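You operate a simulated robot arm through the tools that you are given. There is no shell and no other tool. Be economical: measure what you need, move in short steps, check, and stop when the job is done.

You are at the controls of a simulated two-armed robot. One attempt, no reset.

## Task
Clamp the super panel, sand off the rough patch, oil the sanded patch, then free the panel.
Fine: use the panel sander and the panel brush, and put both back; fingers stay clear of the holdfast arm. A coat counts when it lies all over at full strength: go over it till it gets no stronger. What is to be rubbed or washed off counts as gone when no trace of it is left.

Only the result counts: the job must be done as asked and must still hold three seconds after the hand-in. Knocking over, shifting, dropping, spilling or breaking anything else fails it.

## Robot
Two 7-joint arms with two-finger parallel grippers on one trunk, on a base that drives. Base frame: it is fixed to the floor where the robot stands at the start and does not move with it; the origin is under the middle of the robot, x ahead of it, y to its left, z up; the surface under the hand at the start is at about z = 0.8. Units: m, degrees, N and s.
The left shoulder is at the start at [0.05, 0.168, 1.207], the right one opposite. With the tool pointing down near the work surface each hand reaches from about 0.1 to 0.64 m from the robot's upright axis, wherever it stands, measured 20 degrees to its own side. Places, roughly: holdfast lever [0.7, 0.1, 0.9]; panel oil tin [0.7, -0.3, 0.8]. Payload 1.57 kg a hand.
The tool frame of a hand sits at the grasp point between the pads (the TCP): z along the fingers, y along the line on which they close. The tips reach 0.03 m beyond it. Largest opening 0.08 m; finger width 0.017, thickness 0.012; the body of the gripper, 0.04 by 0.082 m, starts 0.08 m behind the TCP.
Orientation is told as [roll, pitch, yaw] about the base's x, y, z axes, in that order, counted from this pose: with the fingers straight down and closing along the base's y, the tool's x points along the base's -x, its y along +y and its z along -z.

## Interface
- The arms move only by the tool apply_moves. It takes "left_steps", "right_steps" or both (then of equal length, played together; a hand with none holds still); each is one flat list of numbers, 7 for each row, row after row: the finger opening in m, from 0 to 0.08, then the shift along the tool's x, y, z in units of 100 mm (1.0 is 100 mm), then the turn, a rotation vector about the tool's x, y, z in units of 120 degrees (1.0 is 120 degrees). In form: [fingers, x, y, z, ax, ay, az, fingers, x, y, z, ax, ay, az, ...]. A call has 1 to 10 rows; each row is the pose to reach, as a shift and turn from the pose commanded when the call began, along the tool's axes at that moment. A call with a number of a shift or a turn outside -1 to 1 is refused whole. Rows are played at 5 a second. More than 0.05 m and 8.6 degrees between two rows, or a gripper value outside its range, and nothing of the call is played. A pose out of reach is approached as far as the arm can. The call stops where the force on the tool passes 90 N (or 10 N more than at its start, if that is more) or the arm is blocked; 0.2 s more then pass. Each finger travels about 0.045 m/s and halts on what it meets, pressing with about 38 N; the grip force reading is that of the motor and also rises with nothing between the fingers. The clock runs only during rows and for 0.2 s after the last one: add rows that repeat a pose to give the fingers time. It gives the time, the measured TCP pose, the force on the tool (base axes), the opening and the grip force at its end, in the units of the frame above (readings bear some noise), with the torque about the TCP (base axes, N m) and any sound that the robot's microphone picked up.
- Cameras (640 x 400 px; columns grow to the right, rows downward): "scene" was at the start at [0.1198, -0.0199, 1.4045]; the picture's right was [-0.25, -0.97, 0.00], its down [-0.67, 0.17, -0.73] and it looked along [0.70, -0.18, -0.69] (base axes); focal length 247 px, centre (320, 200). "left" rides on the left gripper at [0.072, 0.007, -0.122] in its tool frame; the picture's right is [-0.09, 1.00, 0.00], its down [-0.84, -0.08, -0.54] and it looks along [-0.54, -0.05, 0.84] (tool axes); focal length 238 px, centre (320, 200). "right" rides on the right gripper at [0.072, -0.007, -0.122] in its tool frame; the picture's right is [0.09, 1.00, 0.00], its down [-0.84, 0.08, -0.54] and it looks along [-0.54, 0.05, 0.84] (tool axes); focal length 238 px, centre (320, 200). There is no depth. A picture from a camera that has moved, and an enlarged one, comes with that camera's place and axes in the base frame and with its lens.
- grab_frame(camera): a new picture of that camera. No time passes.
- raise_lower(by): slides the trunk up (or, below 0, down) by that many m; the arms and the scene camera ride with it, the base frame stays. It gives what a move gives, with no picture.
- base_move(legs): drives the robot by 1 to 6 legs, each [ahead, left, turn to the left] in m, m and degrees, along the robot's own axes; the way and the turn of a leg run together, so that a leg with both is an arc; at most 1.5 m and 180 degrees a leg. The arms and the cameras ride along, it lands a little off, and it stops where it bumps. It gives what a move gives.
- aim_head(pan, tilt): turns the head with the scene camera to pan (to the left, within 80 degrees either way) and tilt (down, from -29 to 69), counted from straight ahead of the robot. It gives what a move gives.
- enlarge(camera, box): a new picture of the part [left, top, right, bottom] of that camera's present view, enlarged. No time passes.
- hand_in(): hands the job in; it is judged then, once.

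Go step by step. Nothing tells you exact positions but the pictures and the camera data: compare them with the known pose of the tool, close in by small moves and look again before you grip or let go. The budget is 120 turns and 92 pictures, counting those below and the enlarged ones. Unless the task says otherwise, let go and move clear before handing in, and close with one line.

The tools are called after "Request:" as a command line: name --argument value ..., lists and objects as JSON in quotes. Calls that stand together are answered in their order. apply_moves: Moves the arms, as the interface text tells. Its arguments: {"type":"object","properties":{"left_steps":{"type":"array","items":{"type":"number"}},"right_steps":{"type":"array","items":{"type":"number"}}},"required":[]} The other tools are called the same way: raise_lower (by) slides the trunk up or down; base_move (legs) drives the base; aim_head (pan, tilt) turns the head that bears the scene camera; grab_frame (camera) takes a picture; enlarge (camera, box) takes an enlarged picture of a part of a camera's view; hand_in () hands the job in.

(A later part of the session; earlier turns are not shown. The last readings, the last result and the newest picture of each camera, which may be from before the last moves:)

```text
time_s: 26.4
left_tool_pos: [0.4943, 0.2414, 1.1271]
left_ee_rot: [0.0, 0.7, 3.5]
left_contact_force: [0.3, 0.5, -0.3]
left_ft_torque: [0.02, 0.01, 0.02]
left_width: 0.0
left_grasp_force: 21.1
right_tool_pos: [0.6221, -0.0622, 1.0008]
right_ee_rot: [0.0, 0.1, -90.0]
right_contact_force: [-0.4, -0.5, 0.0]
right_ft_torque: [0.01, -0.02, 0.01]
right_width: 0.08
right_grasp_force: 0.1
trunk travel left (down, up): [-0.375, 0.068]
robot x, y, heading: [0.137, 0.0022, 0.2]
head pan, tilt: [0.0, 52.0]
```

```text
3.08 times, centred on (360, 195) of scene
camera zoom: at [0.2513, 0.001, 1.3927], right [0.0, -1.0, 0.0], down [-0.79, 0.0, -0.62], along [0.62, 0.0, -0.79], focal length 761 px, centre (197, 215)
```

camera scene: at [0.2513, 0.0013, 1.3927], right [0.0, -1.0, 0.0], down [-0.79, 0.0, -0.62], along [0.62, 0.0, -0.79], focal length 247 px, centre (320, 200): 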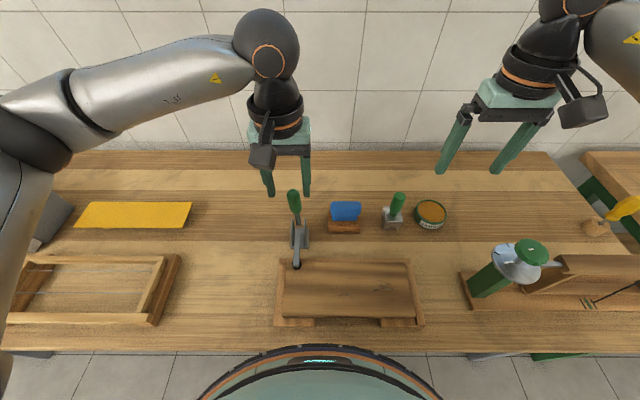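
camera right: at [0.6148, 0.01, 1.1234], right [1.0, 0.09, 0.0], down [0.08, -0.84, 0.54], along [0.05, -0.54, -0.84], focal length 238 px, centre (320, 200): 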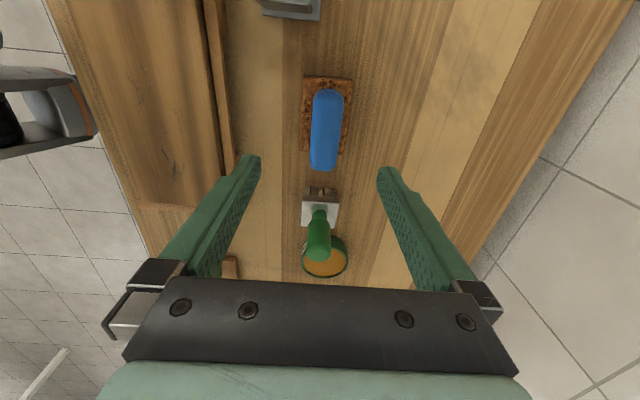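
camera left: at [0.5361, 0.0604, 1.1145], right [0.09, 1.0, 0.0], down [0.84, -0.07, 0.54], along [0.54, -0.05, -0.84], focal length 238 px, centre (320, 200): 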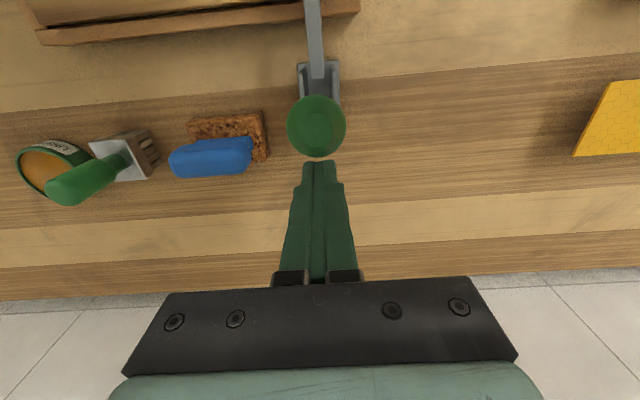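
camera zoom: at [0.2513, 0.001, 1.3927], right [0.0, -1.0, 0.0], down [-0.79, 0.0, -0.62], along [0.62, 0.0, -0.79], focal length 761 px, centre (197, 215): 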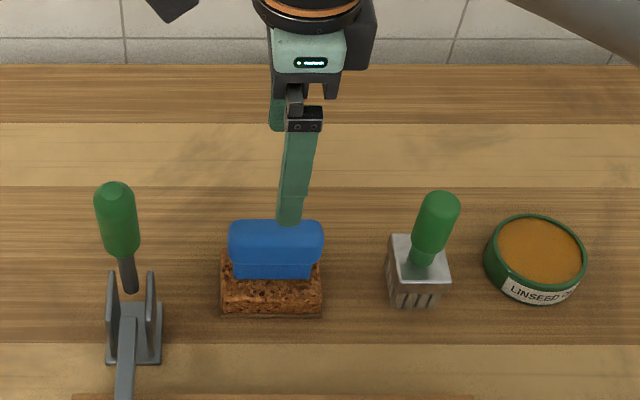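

The handle is centred at x≈0.6275. I descend over it and close the fingers.

Request:
apply_moves --right_steps '[0.08, 0.0, 0.05, 0.4, 0, 0, 0, 0.08, 0.0, 0.055, 0.7, 0, 0, 0, 0.08, 0.0, 0.055, 1.0, 0, 0, 0]'

Request:
apply_moves --right_steps '[0.08, 0.0, 0.0, 0.16, 0, 0, 0, 0.08, 0.0, 0.0, 0.31, 0, 0, 0, 0.08, 0.0, 0.0, 0.31, 0, 0, 0, 0.0, 0.0, 0.0, 0.31, 0, 0, 0, 0.0, 0.0, 0.0, 0.31, 0, 0, 0, 0.0, 0.0, 0.0, 0.31, 0, 0, 0, 0.0, 0.0, 0.0, 0.31, 0, 0, 0]'

Request:
grab_frame --camera "right"

Request:
enlarge --camera "scene" --box '[300, 160, 420, 260]'

```text
time_s: 27.2
left_tool_pos: [0.4953, 0.2409, 1.128]
left_ee_rot: [0.0, 0.8, 3.5]
left_contact_force: [0.5, 0.6, -0.1]
left_ft_torque: [0.01, -0.01, 0.01]
left_width: 0.0002
left_grasp_force: 21.8
right_tool_pos: [0.6278, -0.0623, 0.8996]
right_ee_rot: [0.0, 0.0, -90.1]
right_contact_force: [0.3, 0.2, 0.5]
right_ft_torque: [-0.01, 0.0, -0.05]
right_width: 0.08
right_grasp_force: 0.0
trunk travel left (down, up): [-0.375, 0.068]
robot x, y, heading: [0.1357, 0.0021, 0.1]
head pan, tilt: [0.0, 52.0]
```

```text
time_s: 28.9
left_tool_pos: [0.4943, 0.2407, 1.1275]
left_ee_rot: [0.1, 0.7, 3.6]
left_contact_force: [-0.1, 0.1, -1.1]
left_ft_torque: [0.0, -0.01, 0.01]
left_width: 0.0002
left_grasp_force: 20.7
right_tool_pos: [0.6288, -0.062, 0.8707]
right_ee_rot: [0.0, 0.1, -90.0]
right_contact_force: [-0.8, -0.7, 0.8]
right_ft_torque: [-0.01, -0.01, 0.0]
right_width: 0.0299
right_grasp_force: 22.9
trunk travel left (down, up): [-0.375, 0.068]
robot x, y, heading: [0.1363, 0.0, 0.3]
head pan, tilt: [0.0, 52.0]
```

```text
58 pictures are left
camera right: at [0.6211, 0.0095, 0.9926], right [1.0, 0.09, 0.0], down [0.08, -0.84, 0.54], along [0.05, -0.54, -0.84], focal length 238 px, centre (320, 200)
```

right: 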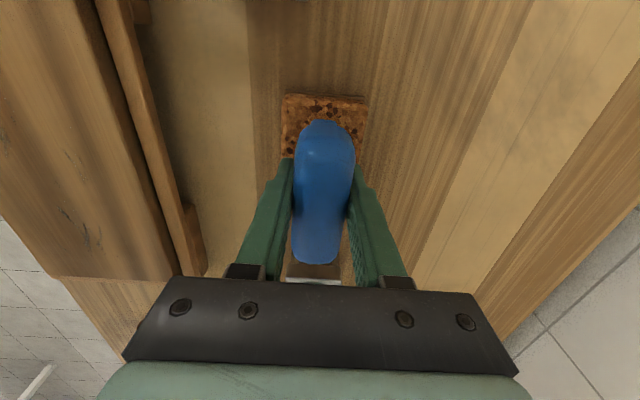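

```text
4.00 times, centred on (360, 210) of scene
camera zoom: at [0.2514, 0.0011, 1.3927], right [0.0, -1.0, 0.0], down [-0.79, 0.0, -0.62], along [0.62, 0.0, -0.79], focal length 989 px, centre (160, 160)
```

zoom: 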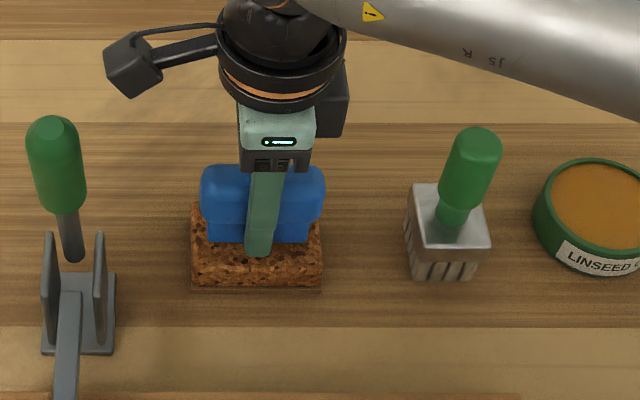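

The sander is gripped (home TCP (0.629,−0.062,0.871)). I lift it and carry it above the panel.

Request:
apply_moves --right_steps '[0.0, 0, 0, 0, 0, 0, 0, 0.0, 0, 0, -0.1, 0, 0, 0, 0.0, 0, 0, -0.4, 0, 0, 0, 0.0, 0, 0, -0.8, 0, 0, 0, 0.0, -0.1, -0.3, -0.85, 0, 0, 0, 0.0, -0.2, -0.65, -0.85, 0, 0, 0, 0.0, -0.3, -1.0, -0.85, 0, 0, 0]'

Request:
apply_moves --right_steps '[0.0, -0.03, -0.3, 0, 0, 0, 0, 0.0, -0.06, -0.6, 0, 0, 0, 0, 0.0, -0.08, -0.84, 0, 0, 0, 0, 0.0, -0.08, -0.84, 0, 0, 0, 0]'

Request:
grab_frame --camera "scene"

Request:
grab_frame --camera "right"

```text
time_s: 30.4
left_tool_pos: [0.4941, 0.24, 1.1279]
left_ee_rot: [0.0, 0.8, 3.5]
left_contact_force: [-0.3, 0.1, -0.3]
left_ft_torque: [-0.01, 0.02, 0.01]
left_width: 0.0
left_grasp_force: 21.1
right_tool_pos: [0.5262, -0.0934, 0.9565]
right_ee_rot: [0.0, 0.1, -90.0]
right_contact_force: [0.4, 0.5, -1.0]
right_ft_torque: [0.03, -0.02, 0.01]
right_width: 0.0294
right_grasp_force: 38.3
trunk travel left (down, up): [-0.375, 0.068]
robot x, y, heading: [0.1345, -0.0032, 0.1]
head pan, tilt: [0.0, 52.0]
```

```text
time_s: 31.4
left_tool_pos: [0.4954, 0.2413, 1.1267]
left_ee_rot: [0.1, 0.7, 3.5]
left_contact_force: [-0.1, 0.7, 0.5]
left_ft_torque: [-0.03, 0.05, -0.02]
left_width: 0.0
left_grasp_force: 21.0
right_tool_pos: [0.444, -0.1014, 0.9569]
right_ee_rot: [-0.1, -0.1, -90.0]
right_contact_force: [-0.7, 0.5, -1.6]
right_ft_torque: [-0.02, -0.03, 0.02]
right_width: 0.0298
right_grasp_force: 37.8
trunk travel left (down, up): [-0.375, 0.068]
robot x, y, heading: [0.1333, -0.0038, 0.2]
head pan, tilt: [0.0, 52.0]
```

```text
56 pictures are left
camera scene: at [0.2516, 0.0011, 1.3927], right [0.0, -1.0, 0.0], down [-0.79, 0.0, -0.62], along [0.62, 0.0, -0.79], focal length 247 px, centre (320, 200)
```

scene: 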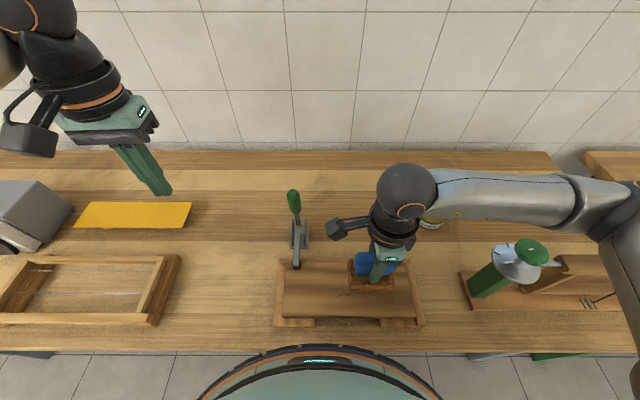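

```text
55 pictures are left
camera right: at [0.4365, -0.029, 1.0781], right [1.0, 0.09, 0.0], down [0.08, -0.84, 0.54], along [0.05, -0.54, -0.84], focal length 238 px, centre (320, 200)
```

right: 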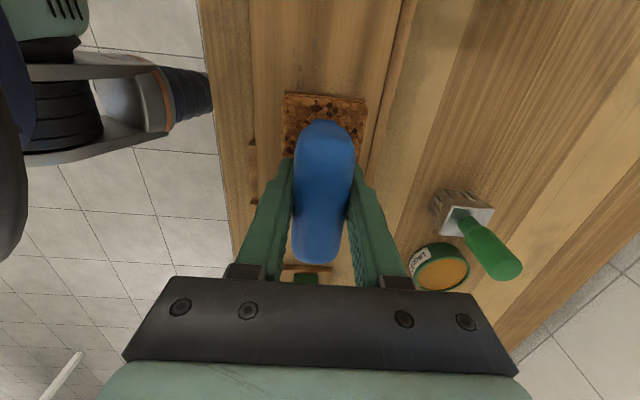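

The sander is over the patch (x 0.41–0.47, y −0.165–−0.025). I lower it until I feel the panel.

Request:
apply_moves --right_steps '[0.0, 0, -0.02, 0.2, 0, 0, 0, 0.0, 0, -0.02, 0.4, 0, 0, 0, 0.0, 0, -0.02, 0.48, 0, 0, 0, 0.0, 0, -0.02, 0.52, 0, 0, 0]'

```text
time_s: 32.5
left_tool_pos: [0.4923, 0.2403, 1.128]
left_ee_rot: [0.0, 0.6, 3.4]
left_contact_force: [0.7, 0.2, 0.4]
left_ft_torque: [-0.02, 0.04, 0.03]
left_width: 0.0
left_grasp_force: 21.4
right_tool_pos: [0.4411, -0.1002, 0.908]
right_ee_rot: [0.3, 0.4, -90.0]
right_contact_force: [0.3, -5.3, 41.2]
right_ft_torque: [0.15, 0.79, 0.01]
right_width: 0.0288
right_grasp_force: 38.1
trunk travel left (down, up): [-0.375, 0.068]
robot x, y, heading: [0.1373, -0.0026, -0.2]
head pan, tilt: [0.0, 52.0]
```

Contact at about TCP z 0.909 with 41 N; I ease to a lighter pressure and start sanding strokes along the grain.

Request:
apply_moves --right_steps '[0.0, 0, 0, -0.02, 0, 0, 0, 0.0, 0.25, 0.06, -0.02, 0, 0, 0, 0.0, 0.5, 0.06, -0.02, 0, 0, 0, 0.0, 0.2, 0.06, -0.02, 0, 0, 0, 0.0, -0.1, 0.06, -0.02, 0, 0, 0, 0.0, -0.4, 0.06, -0.02, 0, 0, 0, 0.0, -0.4, -0.1, -0.02, 0, 0, 0, 0.0, -0.1, -0.1, -0.02, 0, 0, 0, 0.0, 0.2, -0.1, -0.02, 0, 0, 0, 0.0, 0.5, -0.1, -0.02, 0, 0, 0]'

Request:
enlarge --camera "scene" --box '[260, 240, 440, 340]'

```text
time_s: 34.6
left_tool_pos: [0.4939, 0.2405, 1.1289]
left_ee_rot: [0.0, 0.6, 3.4]
left_contact_force: [0.7, -0.2, -0.6]
left_ft_torque: [-0.02, -0.02, 0.02]
left_width: 0.0001
left_grasp_force: 20.8
right_tool_pos: [0.4294, -0.0529, 0.9054]
right_ee_rot: [0.2, 0.1, -90.0]
right_contact_force: [0.9, -13.7, 35.1]
right_ft_torque: [-0.29, 0.09, 0.02]
right_width: 0.0296
right_grasp_force: 37.6
trunk travel left (down, up): [-0.375, 0.068]
robot x, y, heading: [0.1328, 0.0001, 0.1]
head pan, tilt: [0.0, 52.0]
```

```text
3.56 times, centred on (350, 290) of scene
camera zoom: at [0.2495, 0.0001, 1.393], right [0.0, -1.0, 0.0], down [-0.79, 0.0, -0.62], along [0.62, 0.0, -0.79], focal length 879 px, centre (213, -120)
```

zoom: 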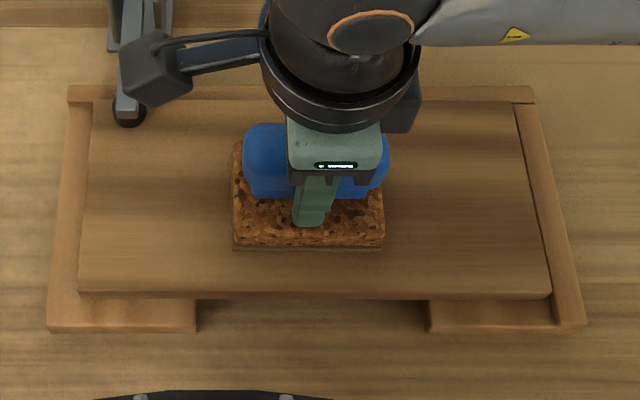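

The marks already vanish under the strokes. I make another set of passes covering the whole patch area.

Request:
apply_moves --right_steps '[0.0, 0.15, -0.08, -0.005, 0, 0, 0, 0.0, -0.2, -0.08, -0.005, 0, 0, 0, 0.0, -0.55, -0.08, -0.005, 0, 0, 0, 0.0, -0.95, -0.08, -0.005, 0, 0, 0, 0.0, -0.95, 0.15, -0.005, 0, 0, 0, 0.0, -0.6, 0.15, -0.005, 0, 0, 0, 0.0, -0.2, 0.15, -0.005, 0, 0, 0, 0.0, 0.15, 0.15, -0.005, 0, 0, 0, 0.0, 0.15, 0.3, -0.005, 0, 0, 0, 0.0, -0.2, 0.3, -0.005, 0, 0, 0]'

Request:
apply_moves --right_steps '[0.0, -0.35, 0, -0.005, 0, 0, 0, 0.0, -0.75, 0, -0.005, 0, 0, 0, 0.0, -0.75, -0.15, -0.005, 0, 0, 0, 0.0, -0.35, -0.15, -0.005, 0, 0, 0, 0.0, 0.0, -0.15, -0.005, 0, 0, 0, 0.0, 0.35, -0.15, -0.005, 0, 0, 0, 0.0, 0.35, -0.15, -0.3, 0, 0, 0, 0.0, 0.35, -0.1, -0.7, 0, 0, 0]'

```text
time_s: 36.9
left_tool_pos: [0.4945, 0.2406, 1.1271]
left_ee_rot: [0.0, 0.7, 3.5]
left_contact_force: [0.5, -0.6, 0.1]
left_ft_torque: [0.01, 0.0, -0.03]
left_width: 0.0002
left_grasp_force: 21.7
right_tool_pos: [0.4612, -0.0712, 0.9086]
right_ee_rot: [-0.1, 0.0, -90.0]
right_contact_force: [0.6, -0.4, -1.5]
right_ft_torque: [0.04, 0.0, -0.01]
right_width: 0.0296
right_grasp_force: 38.1
trunk travel left (down, up): [-0.375, 0.068]
robot x, y, heading: [0.1397, -0.0004, 0.0]
head pan, tilt: [0.0, 52.0]
```

```text
time_s: 38.6
left_tool_pos: [0.4949, 0.2416, 1.1276]
left_ee_rot: [0.0, 0.7, 3.5]
left_contact_force: [0.1, -0.4, -0.2]
left_ft_torque: [0.0, 0.02, 0.0]
left_width: 0.0
left_grasp_force: 20.7
right_tool_pos: [0.4509, -0.0345, 0.9798]
right_ee_rot: [0.0, 0.0, -90.0]
right_contact_force: [0.3, -0.5, -0.6]
right_ft_torque: [-0.01, 0.02, 0.0]
right_width: 0.0292
right_grasp_force: 38.1
trunk travel left (down, up): [-0.375, 0.068]
robot x, y, heading: [0.1414, 0.0017, 0.2]
head pan, tilt: [0.0, 52.0]
```

I carry the sander back beyond the panel to view the result.

Request:
apply_moves --right_steps '[0.0, -0.1, 0.3, 0, 0, 0, 0, 0.0, -0.2, 0.65, 0, 0, 0, 0, 0.0, -0.28, 1.0, 0, 0, 0, 0]'

Request:
apply_moves --right_steps '[0.0, 0, 0.4, 0, 0, 0, 0, 0.0, 0, 0.78, 0, 0, 0, 0]'

Request:
enlarge --camera "scene" --box '[260, 240, 440, 340]'

```text
time_s: 39.5
left_tool_pos: [0.4951, 0.24, 1.1267]
left_ee_rot: [0.0, 0.8, 3.5]
left_contact_force: [0.5, -0.2, 1.1]
left_ft_torque: [0.01, 0.01, 0.01]
left_width: 0.0001
left_grasp_force: 21.1
right_tool_pos: [0.5506, -0.0642, 0.9795]
right_ee_rot: [-0.1, 0.0, -90.0]
right_contact_force: [0.3, -1.0, -1.2]
right_ft_torque: [-0.01, 0.0, 0.01]
right_width: 0.0296
right_grasp_force: 38.3
trunk travel left (down, up): [-0.375, 0.068]
robot x, y, heading: [0.1362, -0.0014, 0.3]
head pan, tilt: [0.0, 52.0]
```

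```text
time_s: 40.0
left_tool_pos: [0.495, 0.241, 1.1279]
left_ee_rot: [0.0, 0.8, 3.5]
left_contact_force: [0.4, 0.2, 0.1]
left_ft_torque: [0.04, -0.02, 0.0]
left_width: 0.0001
left_grasp_force: 21.3
right_tool_pos: [0.6292, -0.0654, 0.9786]
right_ee_rot: [-0.1, 0.0, -90.1]
right_contact_force: [-0.4, -0.2, -0.7]
right_ft_torque: [-0.01, 0.03, -0.02]
right_width: 0.0294
right_grasp_force: 38.6
trunk travel left (down, up): [-0.375, 0.068]
robot x, y, heading: [0.1373, -0.0005, 0.2]
head pan, tilt: [0.0, 52.0]
```

```text
3.56 times, centred on (350, 290) of scene
camera zoom: at [0.2517, 0.0013, 1.3926], right [0.0, -1.0, 0.0], down [-0.79, 0.0, -0.62], along [0.62, 0.0, -0.79], focal length 879 px, centre (213, -120)
```

zoom: 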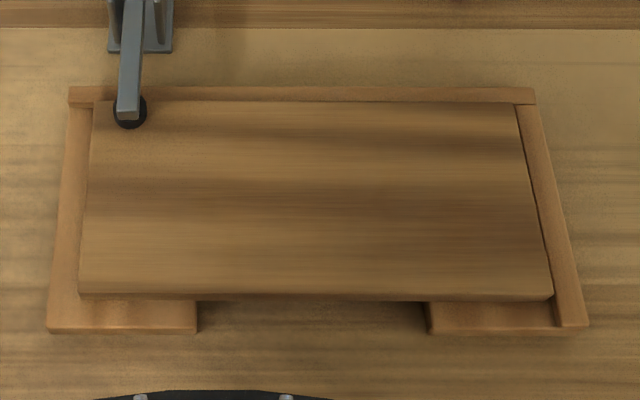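

No marks visible; I zoom in closer to check for faint traces.

Request:
enlarge --camera "scene" --box '[315, 265, 380, 315]'

Request:
enlarge --camera "scene" --box '[360, 265, 425, 315]'

```text
8.00 times, centred on (348, 290) of scene
camera zoom: at [0.2517, 0.0013, 1.3926], right [0.0, -1.0, 0.0], down [-0.79, 0.0, -0.62], along [0.62, 0.0, -0.79], focal length 1978 px, centre (100, -520)
```

zoom: 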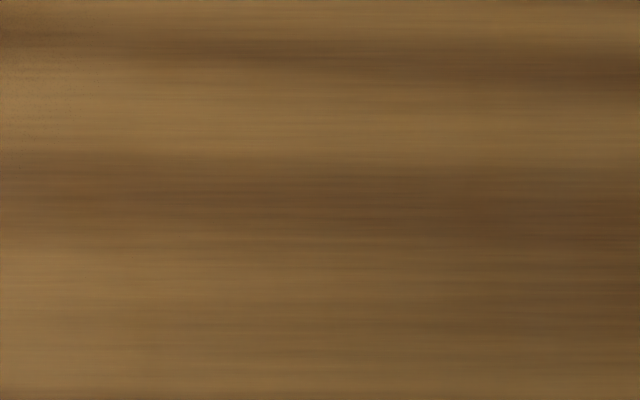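

```text
8.00 times, centred on (392, 290) of scene
camera zoom: at [0.2517, 0.0013, 1.3926], right [0.0, -1.0, 0.0], down [-0.79, 0.0, -0.62], along [0.62, 0.0, -0.79], focal length 1978 px, centre (-260, -520)
```

zoom: 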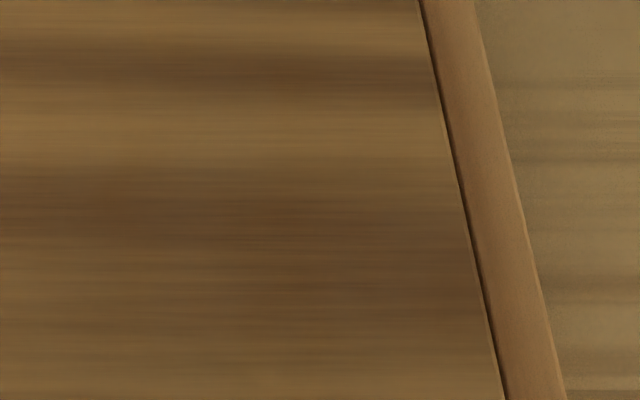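

The patch is sanded clean. I set the sander back at its home.

Request:
apply_moves --right_steps '[0.0, 0.03, 0, 0.35, 0, 0, 0, 0.0, 0.034, 0, 0.7, 0, 0, 0, 0.0, 0.034, 0, 0.95, 0, 0, 0]'

Request:
apply_moves --right_steps '[0.0, 0, 0, 0.05, 0, 0, 0, 0.0, 0, 0, 0.09, 0, 0, 0, 0.0, 0, 0, 0.11, 0, 0, 0]'

```text
time_s: 40.9
left_tool_pos: [0.4936, 0.2413, 1.1268]
left_ee_rot: [0.1, 0.7, 3.6]
left_contact_force: [0.5, -0.6, -0.6]
left_ft_torque: [0.04, 0.04, -0.06]
left_width: 0.0001
left_grasp_force: 21.1
right_tool_pos: [0.6289, -0.0604, 0.8806]
right_ee_rot: [-0.2, 0.1, -90.0]
right_contact_force: [0.6, 0.1, -1.0]
right_ft_torque: [-0.05, 0.01, -0.01]
right_width: 0.0294
right_grasp_force: 38.1
trunk travel left (down, up): [-0.375, 0.068]
robot x, y, heading: [0.1361, 0.0039, 0.1]
head pan, tilt: [0.0, 52.0]
```

```text
time_s: 41.6
left_tool_pos: [0.4945, 0.241, 1.127]
left_ee_rot: [0.0, 0.7, 3.5]
left_contact_force: [-0.5, -0.6, -0.1]
left_ft_torque: [-0.03, 0.0, -0.01]
left_width: 0.0002
left_grasp_force: 21.9
right_tool_pos: [0.6285, -0.061, 0.8711]
right_ee_rot: [-0.1, 0.0, -90.0]
right_contact_force: [0.6, 0.7, -1.9]
right_ft_torque: [0.02, -0.01, 0.02]
right_width: 0.0295
right_grasp_force: 37.9
trunk travel left (down, up): [-0.375, 0.068]
robot x, y, heading: [0.1406, -0.0012, 0.4]
head pan, tilt: [0.0, 52.0]
```

Request:
apply_moves --right_steps '[0.0, 0, 0, 0.01, 0, 0, 0, 0.0, 0, 0, 0.02, 0, 0, 0, 0.0, 0, 0, 0.025, 0, 0, 0]'

Request:
enlarge --camera "scene" --box '[300, 160, 420, 260]'

```text
time_s: 42.5
left_tool_pos: [0.4943, 0.2417, 1.1267]
left_ee_rot: [0.1, 0.7, 3.5]
left_contact_force: [0.0, -0.2, -0.1]
left_ft_torque: [0.02, 0.02, 0.0]
left_width: 0.0002
left_grasp_force: 21.4
right_tool_pos: [0.6289, -0.061, 0.8689]
right_ee_rot: [-0.2, 0.1, -90.0]
right_contact_force: [0.1, -0.7, -2.7]
right_ft_torque: [-0.01, -0.03, -0.02]
right_width: 0.0294
right_grasp_force: 37.4
trunk travel left (down, up): [-0.375, 0.068]
robot x, y, heading: [0.1305, 0.002, 0.4]
head pan, tilt: [0.0, 52.0]
```

```text
4.00 times, centred on (360, 210) of scene
camera zoom: at [0.2515, 0.0011, 1.3927], right [0.0, -1.0, 0.0], down [-0.79, 0.0, -0.62], along [0.62, 0.0, -0.79], focal length 989 px, centre (160, 160)
```

zoom: 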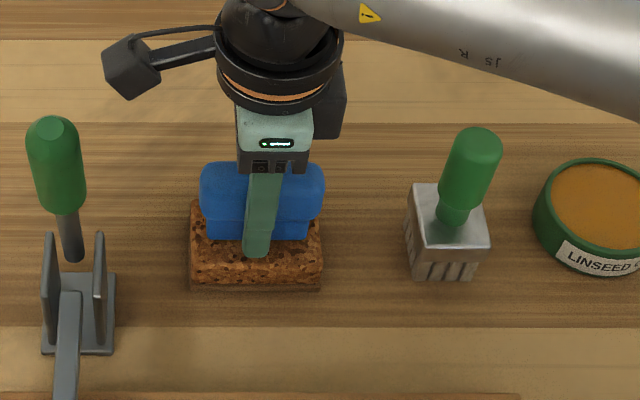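

The sander had slid up slightly in the grip; I lower a little more until it touches.

Request:
apply_moves --right_steps '[0.0, 0, 0, 0.012, 0, 0, 0, 0.0, 0, 0, 0.024, 0, 0, 0, 0.0, 0, 0, 0.03, 0, 0, 0]'

```text
time_s: 43.2
left_tool_pos: [0.4938, 0.2403, 1.127]
left_ee_rot: [0.1, 0.8, 3.6]
left_contact_force: [-0.5, 0.4, 0.2]
left_ft_torque: [0.0, -0.02, 0.0]
left_width: 0.0
left_grasp_force: 21.0
right_tool_pos: [0.6285, -0.0606, 0.8665]
right_ee_rot: [0.0, 0.2, -90.0]
right_contact_force: [-1.6, -1.3, 6.9]
right_ft_torque: [0.18, 0.14, 0.01]
right_width: 0.0296
right_grasp_force: 37.9
trunk travel left (down, up): [-0.375, 0.068]
robot x, y, heading: [0.136, 0.0014, 0.3]
head pan, tilt: [0.0, 52.0]
```

The sander rests on the bench (7 N). I release it, rise, and move over the brush.

Request:
apply_moves --right_steps '[0.0, 0, 0, -0.005, 0, 0, 0, 0.08, 0, 0, -0.005, 0, 0, 0, 0.08, 0, 0, -0.005, 0, 0, 0, 0.08, 0, 0, -0.005, 0, 0, 0, 0.08, 0, 0, -0.005, 0, 0, 0, 0.08, 0, 0, -0.005, 0, 0, 0, 0.08, 0, 0, -0.25, 0, 0, 0, 0.08, 0, 0, -0.6, 0, 0, 0, 0.08, 0, 0, -1.0, 0, 0, 0]'

Request:
apply_moves --right_steps '[0.08, -0.3, 0, -0.3, 0, 0, 0, 0.08, -0.65, 0, -0.5, 0, 0, 0, 0.08, -1.0, 0, -0.5, 0, 0, 0]'

Request:
grab_frame --camera "right"

Request:
enlarge --camera "scene" --box '[280, 160, 460, 260]'

```text
time_s: 45.2
left_tool_pos: [0.4948, 0.2412, 1.1264]
left_ee_rot: [0.0, 0.6, 3.5]
left_contact_force: [0.0, 0.6, 0.3]
left_ft_torque: [0.02, 0.01, 0.0]
left_width: 0.0001
left_grasp_force: 21.6
right_tool_pos: [0.6288, -0.063, 0.9665]
right_ee_rot: [-0.1, 0.1, -90.0]
right_contact_force: [0.4, 0.3, 0.1]
right_ft_torque: [0.05, -0.01, -0.03]
right_width: 0.0799
right_grasp_force: 0.1
trunk travel left (down, up): [-0.375, 0.068]
robot x, y, heading: [0.1351, 0.002, 0.2]
head pan, tilt: [0.0, 52.0]
```

```text
time_s: 46.0
left_tool_pos: [0.4946, 0.2413, 1.1262]
left_ee_rot: [0.0, 0.6, 3.5]
left_contact_force: [0.7, 0.7, -0.5]
left_ft_torque: [0.02, -0.03, 0.01]
left_width: 0.0
left_grasp_force: 20.9
right_tool_pos: [0.6298, -0.1652, 1.0133]
right_ee_rot: [-0.1, 0.1, -89.9]
right_contact_force: [0.4, -0.1, 1.0]
right_ft_torque: [0.0, 0.0, 0.01]
right_width: 0.08
right_grasp_force: 0.2
trunk travel left (down, up): [-0.375, 0.068]
robot x, y, heading: [0.1378, 0.0017, 0.3]
head pan, tilt: [0.0, 52.0]
```

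```text
49 pictures are left
camera right: at [0.6232, -0.0925, 1.1366], right [1.0, 0.09, 0.0], down [0.08, -0.84, 0.54], along [0.05, -0.54, -0.84], focal length 238 px, centre (320, 200)
```

right: 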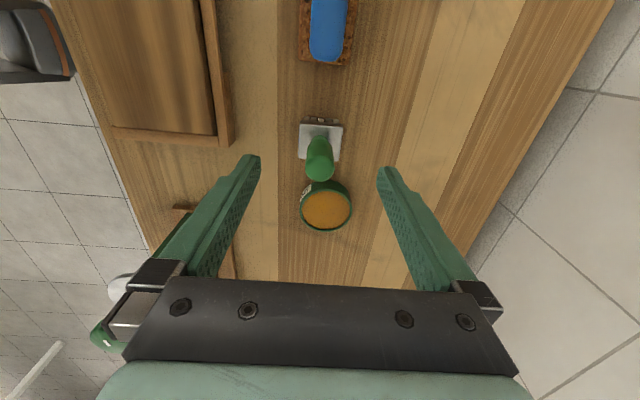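

```text
3.56 times, centred on (370, 210) of scene
camera zoom: at [0.2513, 0.0004, 1.3927], right [0.0, -1.0, 0.0], down [-0.79, 0.0, -0.62], along [0.62, 0.0, -0.79], focal length 879 px, centre (142, 164)
```

zoom: 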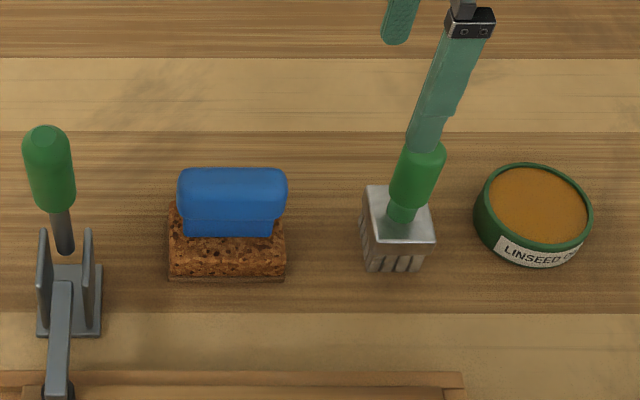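

The brush handle stands at about (0.630,−0.193), top near z 0.925. I descend onto it and grip.

Request:
apply_moves --right_steps '[0.07, -0.28, 0.0, 0.1, 0, 0, 0, 0.07, -0.28, 0.0, 0.5, 0, 0, 0, 0.07, -0.28, 0.0, 0.9, 0, 0, 0, 0.07, -0.28, 0.0, 1.0, 0, 0, 0]'

Request:
apply_moves --right_steps '[0.07, 0, 0.0, 0.1, 0, 0, 0, 0.07, 0, 0.0, 0.1, 0, 0, 0, 0.0, 0, 0.0, 0.1, 0, 0, 0, 0.0, 0, 0.0, 0.1, 0, 0, 0, 0.0, 0, 0.0, 0.1, 0, 0, 0, 0.0, 0, 0.0, 0.1, 0, 0, 0, 0.0, 0, 0.0, 0.1, 0, 0, 0]'

Request:
grab_frame --camera "right"

Request:
enlarge --camera "scene" --box '[340, 160, 460, 260]'

```text
time_s: 47.0
left_tool_pos: [0.4946, 0.2406, 1.127]
left_ee_rot: [0.0, 0.7, 3.5]
left_contact_force: [-0.1, -0.4, -0.6]
left_ft_torque: [0.01, -0.01, -0.01]
left_width: 0.0001
left_grasp_force: 21.2
right_tool_pos: [0.6306, -0.1882, 0.914]
right_ee_rot: [0.0, 0.1, -90.0]
right_contact_force: [-0.2, 0.0, -0.7]
right_ft_torque: [0.02, 0.02, -0.01]
right_width: 0.0702
right_grasp_force: 0.0
trunk travel left (down, up): [-0.375, 0.068]
robot x, y, heading: [0.1369, -0.0014, 0.3]
head pan, tilt: [0.0, 52.0]
```

```text
time_s: 48.6
left_tool_pos: [0.4939, 0.2418, 1.1269]
left_ee_rot: [0.0, 0.7, 3.6]
left_contact_force: [0.3, -0.2, 0.0]
left_ft_torque: [-0.02, 0.0, -0.01]
left_width: 0.0001
left_grasp_force: 21.2
right_tool_pos: [0.6301, -0.1889, 0.9035]
right_ee_rot: [-0.2, 0.0, -90.1]
right_contact_force: [-0.4, -0.5, -0.3]
right_ft_torque: [0.01, -0.01, 0.0]
right_width: 0.0288
right_grasp_force: 37.4
trunk travel left (down, up): [-0.375, 0.068]
robot x, y, heading: [0.1397, 0.0025, 0.2]
head pan, tilt: [0.0, 52.0]
```

```text
47 pictures are left
camera right: at [0.6233, -0.1169, 1.0263], right [1.0, 0.09, 0.0], down [0.08, -0.84, 0.54], along [0.05, -0.54, -0.84], focal length 238 px, centre (320, 200)
```

right: 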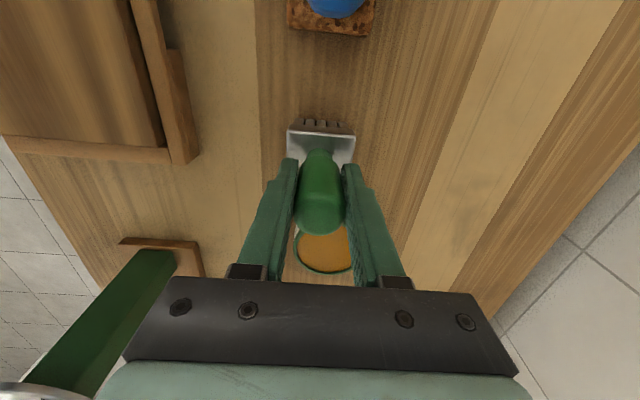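

```text
4.00 times, centred on (400, 210) of scene
camera zoom: at [0.2514, 0.0011, 1.3927], right [0.0, -1.0, 0.0], down [-0.79, 0.0, -0.62], along [0.62, 0.0, -0.79], focal length 989 px, centre (0, 160)
```

zoom: 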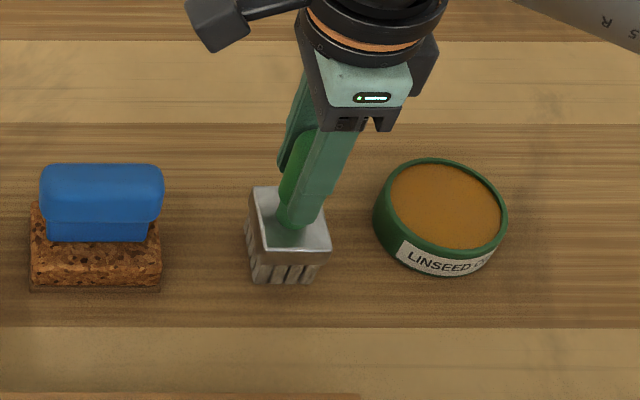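

The brush is gripped (home TCP (0.630,−0.189,0.9035)). I lift it and bring it above the oil tin at about (0.647,−0.303).

Request:
apply_moves --right_steps '[0.0, 0, 0, -0.1, 0, 0, 0, 0.0, 0, 0, -0.4, 0, 0, 0, 0.0, 0, 0, -0.75, 0, 0, 0, 0.0, -0.3, 0.08, -0.8, 0, 0, 0, 0.0, -0.6, 0.17, -0.8, 0, 0, 0, 0.0, -0.9, 0.17, -0.8, 0, 0, 0]'

Request:
apply_moves --right_steps '[0.0, -0.22, 0, 0, 0, 0, 0, 0.0, -0.22, 0, 0, 0, 0, 0]'

Request:
grab_frame --camera "right"

Request:
enlarge --camera "scene" --box '[360, 140, 500, 260]'

```text
time_s: 50.0
left_tool_pos: [0.4938, 0.242, 1.1275]
left_ee_rot: [0.0, 0.7, 3.5]
left_contact_force: [0.0, 0.0, 0.2]
left_ft_torque: [0.0, -0.02, 0.03]
left_width: 0.0
left_grasp_force: 21.3
right_tool_pos: [0.6451, -0.2789, 0.9854]
right_ee_rot: [0.0, 0.2, -90.0]
right_contact_force: [0.0, 0.4, -0.3]
right_ft_torque: [0.02, 0.02, 0.01]
right_width: 0.0285
right_grasp_force: 37.8
trunk travel left (down, up): [-0.375, 0.068]
robot x, y, heading: [0.1391, -0.0015, 0.1]
head pan, tilt: [0.0, 52.0]
```

```text
time_s: 50.6
left_tool_pos: [0.4947, 0.2419, 1.1271]
left_ee_rot: [0.0, 0.7, 3.6]
left_contact_force: [0.1, -0.5, 0.2]
left_ft_torque: [-0.02, 0.02, -0.02]
left_width: 0.0
left_grasp_force: 21.0
right_tool_pos: [0.6477, -0.3013, 0.9846]
right_ee_rot: [-0.1, 0.0, -89.9]
right_contact_force: [-0.1, -0.1, -0.4]
right_ft_torque: [0.04, -0.04, -0.01]
right_width: 0.0285
right_grasp_force: 37.1
trunk travel left (down, up): [-0.375, 0.068]
robot x, y, heading: [0.1368, 0.0022, -0.0]
head pan, tilt: [0.0, 52.0]
```

```text
45 pictures are left
camera right: at [0.6394, -0.2296, 1.1071], right [1.0, 0.09, 0.0], down [0.08, -0.84, 0.54], along [0.05, -0.54, -0.84], focal length 238 px, centre (320, 200)
```

right: 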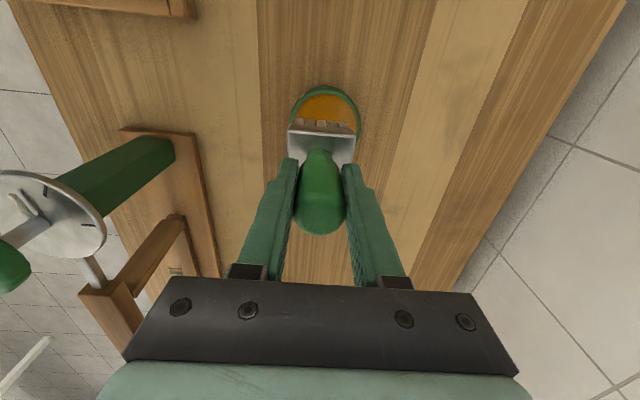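

```text
3.33 times, centred on (430, 200) of scene
camera zoom: at [0.2515, 0.0014, 1.3927], right [0.0, -1.0, 0.0], down [-0.79, 0.0, -0.62], along [0.62, 0.0, -0.79], focal length 824 px, centre (-47, 200)
```

zoom: 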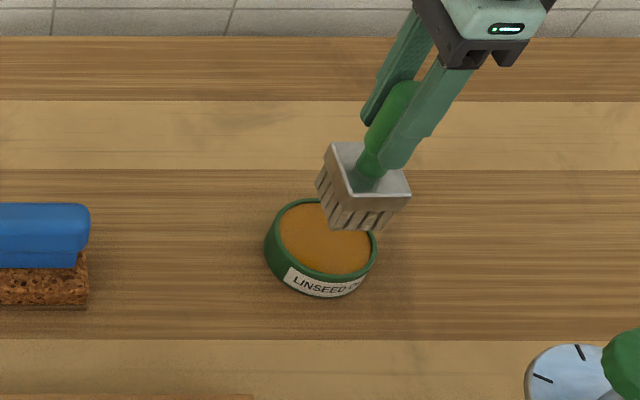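

Brush and tin are aligned within a couple of millimetres. I dip the bristles.

Request:
apply_moves --right_steps '[0.0, 0, 0, 0.3, 0, 0, 0, 0.0, 0, 0, 0.5, 0, 0, 0, 0.0, 0, 0, 0.6, 0, 0, 0, 0.0, 0, 0, 0.65, 0, 0, 0, 0.0, 0, 0, 0.67, 0, 0, 0, 0.0, 0, 0, 0.67, 0, 0, 0]'

Request:
enlarge --camera "scene" --box '[360, 140, 500, 260]'

```text
time_s: 52.0
left_tool_pos: [0.4889, 0.2423, 1.1303]
left_ee_rot: [-0.3, 0.3, 3.5]
left_contact_force: [-0.1, -0.4, 0.0]
left_ft_torque: [-0.02, -0.01, -0.03]
left_width: 0.0
left_grasp_force: 21.3
right_tool_pos: [0.6448, -0.3004, 0.9309]
right_ee_rot: [0.9, 0.0, -90.2]
right_contact_force: [-14.8, -7.4, 59.0]
right_ft_torque: [-0.38, 1.57, -0.04]
right_width: 0.029
right_grasp_force: 38.1
trunk travel left (down, up): [-0.375, 0.068]
robot x, y, heading: [0.1378, 0.0025, 0.4]
head pan, tilt: [0.0, 52.0]
```

```text
3.33 times, centred on (430, 200) of scene
camera zoom: at [0.2445, 0.0036, 1.3937], right [0.0, -1.0, 0.0], down [-0.78, 0.0, -0.62], along [0.62, 0.0, -0.78], focal length 824 px, centre (-47, 200)
```

zoom: 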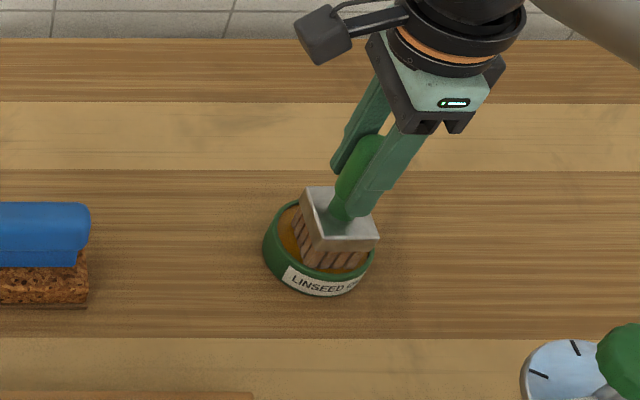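

The brush met resistance (59 N) at bristle bottom ≈0.827 — oil surface floor or the rim. I lift a bit and look.

Request:
apply_moves --right_steps '[0.0, 0, 0, -0.1, 0, 0, 0, 0.0, 0, 0, -0.3, 0, 0, 0, 0.0, 0, 0, -0.5, 0, 0, 0]'

Request:
enlarge --camera "scene" --box '[360, 140, 500, 260]'

Request:
grab_frame --camera "right"

```text
time_s: 52.9
left_tool_pos: [0.4951, 0.2418, 1.1269]
left_ee_rot: [0.0, 0.6, 3.5]
left_contact_force: [0.0, -1.5, 0.3]
left_ft_torque: [0.0, -0.01, 0.0]
left_width: 0.0002
left_grasp_force: 21.3
right_tool_pos: [0.6463, -0.301, 0.9665]
right_ee_rot: [-0.3, 0.1, -90.0]
right_contact_force: [0.2, 0.2, -0.4]
right_ft_torque: [0.01, 0.01, 0.07]
right_width: 0.0288
right_grasp_force: 37.5
trunk travel left (down, up): [-0.375, 0.068]
robot x, y, heading: [0.1356, 0.001, 0.2]
head pan, tilt: [0.0, 52.0]
```

```text
3.33 times, centred on (430, 200) of scene
camera zoom: at [0.2517, 0.0011, 1.3924], right [0.0, -1.0, 0.0], down [-0.79, 0.0, -0.62], along [0.62, 0.0, -0.79], focal length 824 px, centre (-47, 200)
```

zoom: 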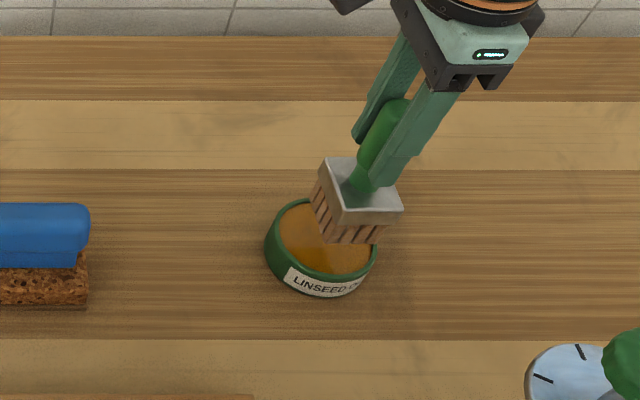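

```text
41 pictures are left
camera right: at [0.6388, -0.23, 1.0887], right [1.0, 0.09, 0.0], down [0.08, -0.84, 0.54], along [0.05, -0.54, -0.84], focal length 238 px, centre (320, 200)
```

right: 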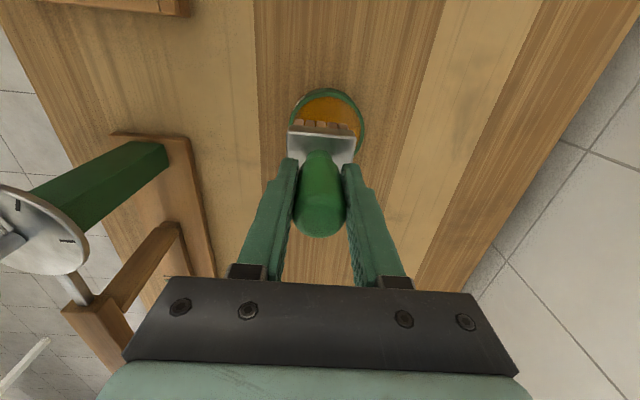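

The bristles are now oiled and the tin has not moved. I carry the brush over the panel.

Request:
apply_moves --right_steps '[0.0, 0, 0, -0.2, 0, 0, 0, 0.0, 0.1, -0.1, -0.35, 0, 0, 0, 0.0, 0.35, -0.35, -0.35, 0, 0, 0, 0.0, 0.65, -0.65, -0.35, 0, 0, 0, 0.0, 0.95, -0.95, -0.35, 0, 0, 0]'

Request:
apply_moves --right_steps '[0.0, 0.25, -0.35, 0, 0, 0, 0, 0.0, 0.5, -0.7, 0, 0, 0, 0, 0.0, 0.7, -1.0, 0, 0, 0, 0, 0.0, 0.62, -1.0, 0.3, 0, 0, 0]'

Request:
grab_frame --camera "right"

```text
time_s: 54.0
left_tool_pos: [0.4949, 0.2423, 1.1271]
left_ee_rot: [0.0, 0.7, 3.4]
left_contact_force: [0.3, 0.3, 0.0]
left_ft_torque: [0.02, -0.01, -0.04]
left_width: 0.0
left_grasp_force: 21.6
right_tool_pos: [0.5526, -0.2041, 1.0055]
right_ee_rot: [0.0, 0.0, -90.2]
right_contact_force: [-0.1, 0.5, -1.6]
right_ft_torque: [-0.02, -0.01, 0.0]
right_width: 0.0286
right_grasp_force: 38.8
trunk travel left (down, up): [-0.375, 0.068]
robot x, y, heading: [0.136, -0.0002, 0.3]
head pan, tilt: [0.0, 52.0]
```

```text
time_s: 55.0
left_tool_pos: [0.4952, 0.2415, 1.1268]
left_ee_rot: [0.0, 0.7, 3.5]
left_contact_force: [-0.5, -0.7, 1.3]
left_ft_torque: [0.01, -0.02, -0.03]
left_width: 0.0001
left_grasp_force: 20.8
right_tool_pos: [0.4505, -0.1445, 0.9728]
right_ee_rot: [-0.1, 0.1, -90.0]
right_contact_force: [-0.9, 0.4, 0.4]
right_ft_torque: [-0.01, 0.02, -0.01]
right_width: 0.0283
right_grasp_force: 38.0
trunk travel left (down, up): [-0.375, 0.068]
robot x, y, heading: [0.1345, -0.0014, 0.3]
head pan, tilt: [0.0, 52.0]
```

```text
40 pictures are left
camera right: at [0.4437, -0.0732, 1.0954], right [1.0, 0.09, 0.0], down [0.08, -0.84, 0.54], along [0.05, -0.54, -0.84], focal length 238 px, centre (320, 200)
```

right: 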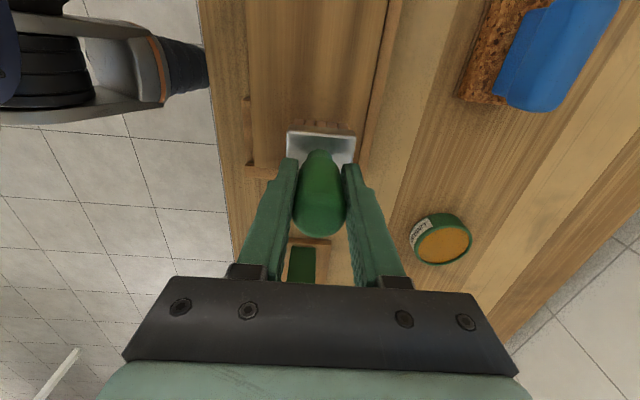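

I lower the brush toward contact with the panel.

Request:
apply_moves --right_steps '[0.0, 0, 0, 0.2, 0, 0, 0, 0.0, 0, 0, 0.3, 0, 0, 0, 0.0, 0, 0, 0.335, 0, 0, 0]'

```text
time_s: 55.9
left_tool_pos: [0.4934, 0.2422, 1.1289]
left_ee_rot: [0.0, 0.6, 3.4]
left_contact_force: [-0.4, 0.2, 0.1]
left_ft_torque: [-0.02, -0.01, 0.01]
left_width: 0.0
left_grasp_force: 21.4
right_tool_pos: [0.45, -0.1449, 0.942]
right_ee_rot: [0.1, 0.0, -90.1]
right_contact_force: [-3.0, -4.2, 26.0]
right_ft_torque: [-0.18, 0.52, -0.02]
right_width: 0.0287
right_grasp_force: 37.7
trunk travel left (down, up): [-0.375, 0.068]
robot x, y, heading: [0.1408, -0.0027, -0.0]
head pan, tilt: [0.0, 52.0]
```

Contact at 26 N; I lighten slightly and brush along the patch in two lanes.

Request:
apply_moves --right_steps '[0.0, 0, 0, -0.01, 0, 0, 0, 0.0, 0.33, 0, -0.01, 0, 0, 0, 0.0, 0.66, 0, -0.01, 0, 0, 0, 0.0, 1.0, 0, -0.01, 0, 0, 0, 0.0, 1.0, -0.24, -0.01, 0, 0, 0, 0.0, 0.66, -0.24, -0.01, 0, 0, 0, 0.0, 0.33, -0.24, -0.01, 0, 0, 0, 0.0, 0, -0.24, -0.01, 0, 0, 0]'

Request:
enlarge --camera "scene" --box '[260, 240, 440, 340]'

```text
time_s: 57.6
left_tool_pos: [0.4927, 0.2415, 1.1269]
left_ee_rot: [-0.1, 0.8, 3.4]
left_contact_force: [-0.1, -0.1, -0.7]
left_ft_torque: [-0.04, 0.02, 0.02]
left_width: 0.0002
left_grasp_force: 21.1
right_tool_pos: [0.4272, -0.1436, 0.9417]
right_ee_rot: [0.1, 0.1, -89.9]
right_contact_force: [-0.8, 8.3, 21.1]
right_ft_torque: [0.8, 0.11, -0.11]
right_width: 0.0288
right_grasp_force: 38.3
trunk travel left (down, up): [-0.375, 0.068]
robot x, y, heading: [0.1372, 0.0013, 0.1]
head pan, tilt: [0.0, 52.0]
```

```text
3.56 times, centred on (350, 290) of scene
camera zoom: at [0.2501, 0.0022, 1.393], right [0.0, -1.0, 0.0], down [-0.79, 0.0, -0.62], along [0.62, 0.0, -0.79], focal length 879 px, centre (213, -120)
```

zoom: 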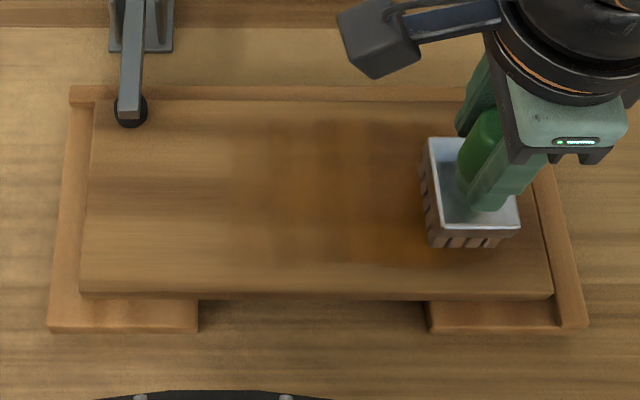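

The oil is going on but still uneven, weaker toward the left. I make more passes.

Request:
apply_moves --right_steps '[0.0, -0.04, -0.06, 0, 0, 0, 0, 0.0, 0.33, -0.06, 0, 0, 0, 0, 0.0, 0.66, -0.06, 0, 0, 0, 0, 0.0, 1.0, -0.06, 0, 0, 0, 0, 0.0, 1.0, 0.15, 0, 0, 0, 0, 0.0, 0.66, 0.15, 0, 0, 0, 0, 0.0, 0.33, 0.15, 0, 0, 0, 0, 0.0, -0.04, 0.15, 0, 0, 0, 0, 0.0, -0.04, 0.35, 0, 0, 0, 0, 0.0, 0.3, 0.35, 0, 0, 0, 0]'

Request:
apply_moves --right_steps '[0.0, 0.4, 0, 0, 0, 0, 0, 0.0, 0.85, 0, 0, 0, 0, 0, 0.0, 0.85, -0.2, 0, 0, 0, 0, 0.0, 0.4, -0.2, 0, 0, 0, 0, 0.0, 0.0, -0.2, 0, 0, 0, 0, 0.0, -0.3, -0.2, 0, 0, 0, 0, 0.0, -0.3, -0.4, 0, 0, 0, 0, 0.0, 0.1, -0.4, 0, 0, 0, 0, 0.0, 0.5, -0.4, 0, 0, 0, 0, 0.0, 0.85, -0.4, 0, 0, 0, 0]'

Request:
enlarge --camera "scene" --box '[260, 240, 440, 340]'

```text
time_s: 59.9
left_tool_pos: [0.4939, 0.2413, 1.1271]
left_ee_rot: [0.0, 0.6, 3.6]
left_contact_force: [0.1, -0.3, 0.0]
left_ft_torque: [-0.04, 0.02, 0.02]
left_width: 0.0001
left_grasp_force: 20.9
right_tool_pos: [0.4634, -0.118, 0.9424]
right_ee_rot: [0.1, -0.1, -90.1]
right_contact_force: [0.7, -6.5, 14.0]
right_ft_torque: [-0.51, 0.0, 0.05]
right_width: 0.0286
right_grasp_force: 37.9
trunk travel left (down, up): [-0.375, 0.068]
robot x, y, heading: [0.134, -0.0, 0.3]
head pan, tilt: [0.0, 52.0]
```

```text
time_s: 62.0
left_tool_pos: [0.4926, 0.2408, 1.1279]
left_ee_rot: [0.0, 0.8, 3.5]
left_contact_force: [0.2, -1.5, 1.3]
left_ft_torque: [-0.02, 0.01, -0.03]
left_width: 0.0
left_grasp_force: 21.2
right_tool_pos: [0.4219, -0.0292, 0.9418]
right_ee_rot: [-0.2, 0.0, -90.0]
right_contact_force: [-0.5, -10.7, 26.2]
right_ft_torque: [-0.72, 0.01, 0.03]
right_width: 0.0286
right_grasp_force: 38.0
trunk travel left (down, up): [-0.375, 0.068]
robot x, y, heading: [0.1359, 0.0007, 0.2]
head pan, tilt: [0.0, 52.0]
```

```text
3.56 times, centred on (350, 290) of scene
camera zoom: at [0.25, 0.0007, 1.3928], right [0.0, -1.0, 0.0], down [-0.79, 0.0, -0.62], along [0.62, 0.0, -0.79], focal length 879 px, centre (213, -120)
```

zoom: 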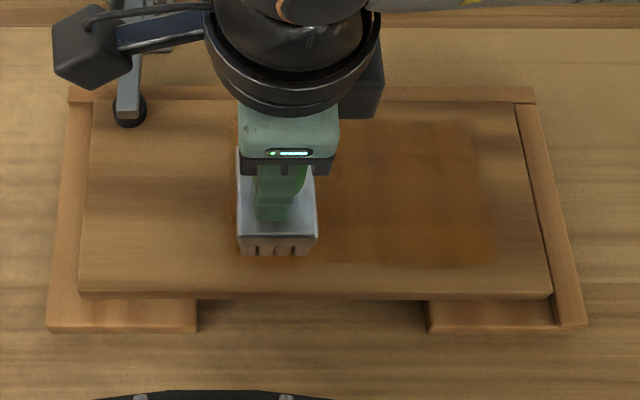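

The coat covers the whole patch area; I lift away and view its strength on the way to a second dip.

Request:
apply_moves --right_steps '[0.0, 0, 0, -0.3, 0, 0, 0, 0.0, -0.05, 0, -0.64, 0, 0, 0, 0.0, -0.35, 0.25, -0.64, 0, 0, 0, 0.0, -0.65, 0.5, -0.64, 0, 0, 0, 0.0, -0.95, 0.75, -0.64, 0, 0, 0]'

Request:
apply_moves --right_steps '[0.0, -0.3, 0.25, 0, 0, 0, 0, 0.0, -0.6, 0.5, 0, 0, 0, 0, 0.0, -0.9, 0.75, 0, 0, 0, 0]'

Request:
enlarge --camera "scene" --box '[260, 240, 440, 340]'

```text
time_s: 63.2
left_tool_pos: [0.4942, 0.2414, 1.1273]
left_ee_rot: [0.0, 0.7, 3.5]
left_contact_force: [0.4, -0.2, 0.1]
left_ft_torque: [0.03, 0.01, -0.03]
left_width: 0.0002
left_grasp_force: 21.0
right_tool_pos: [0.4988, -0.1264, 1.007]
right_ee_rot: [-0.1, 0.1, -89.9]
right_contact_force: [-0.2, 0.3, -0.6]
right_ft_torque: [0.02, 0.01, -0.01]
right_width: 0.0288
right_grasp_force: 38.3
trunk travel left (down, up): [-0.375, 0.068]
robot x, y, heading: [0.1353, 0.0023, 0.4]
head pan, tilt: [0.0, 52.0]
```

```text
time_s: 64.0
left_tool_pos: [0.4948, 0.2405, 1.1279]
left_ee_rot: [0.0, 0.7, 3.5]
left_contact_force: [0.2, 0.5, -0.3]
left_ft_torque: [0.0, 0.03, 0.01]
left_width: 0.0
left_grasp_force: 21.1
right_tool_pos: [0.5743, -0.2167, 1.0052]
right_ee_rot: [-0.1, 0.1, -90.0]
right_contact_force: [-0.2, 0.8, -0.3]
right_ft_torque: [0.03, 0.0, 0.02]
right_width: 0.0285
right_grasp_force: 38.0
trunk travel left (down, up): [-0.375, 0.068]
robot x, y, heading: [0.1333, 0.0023, -0.2]
head pan, tilt: [0.0, 52.0]
```

```text
3.56 times, centred on (350, 290) of scene
camera zoom: at [0.2516, 0.0006, 1.3927], right [0.0, -1.0, 0.0], down [-0.79, 0.0, -0.62], along [0.62, 0.0, -0.79], focal length 879 px, centre (213, -120)
```

zoom: 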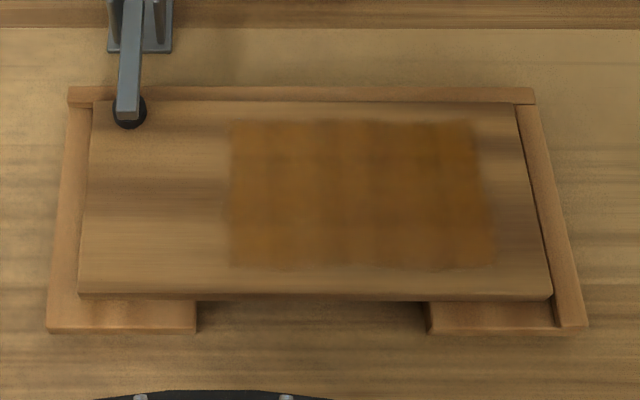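

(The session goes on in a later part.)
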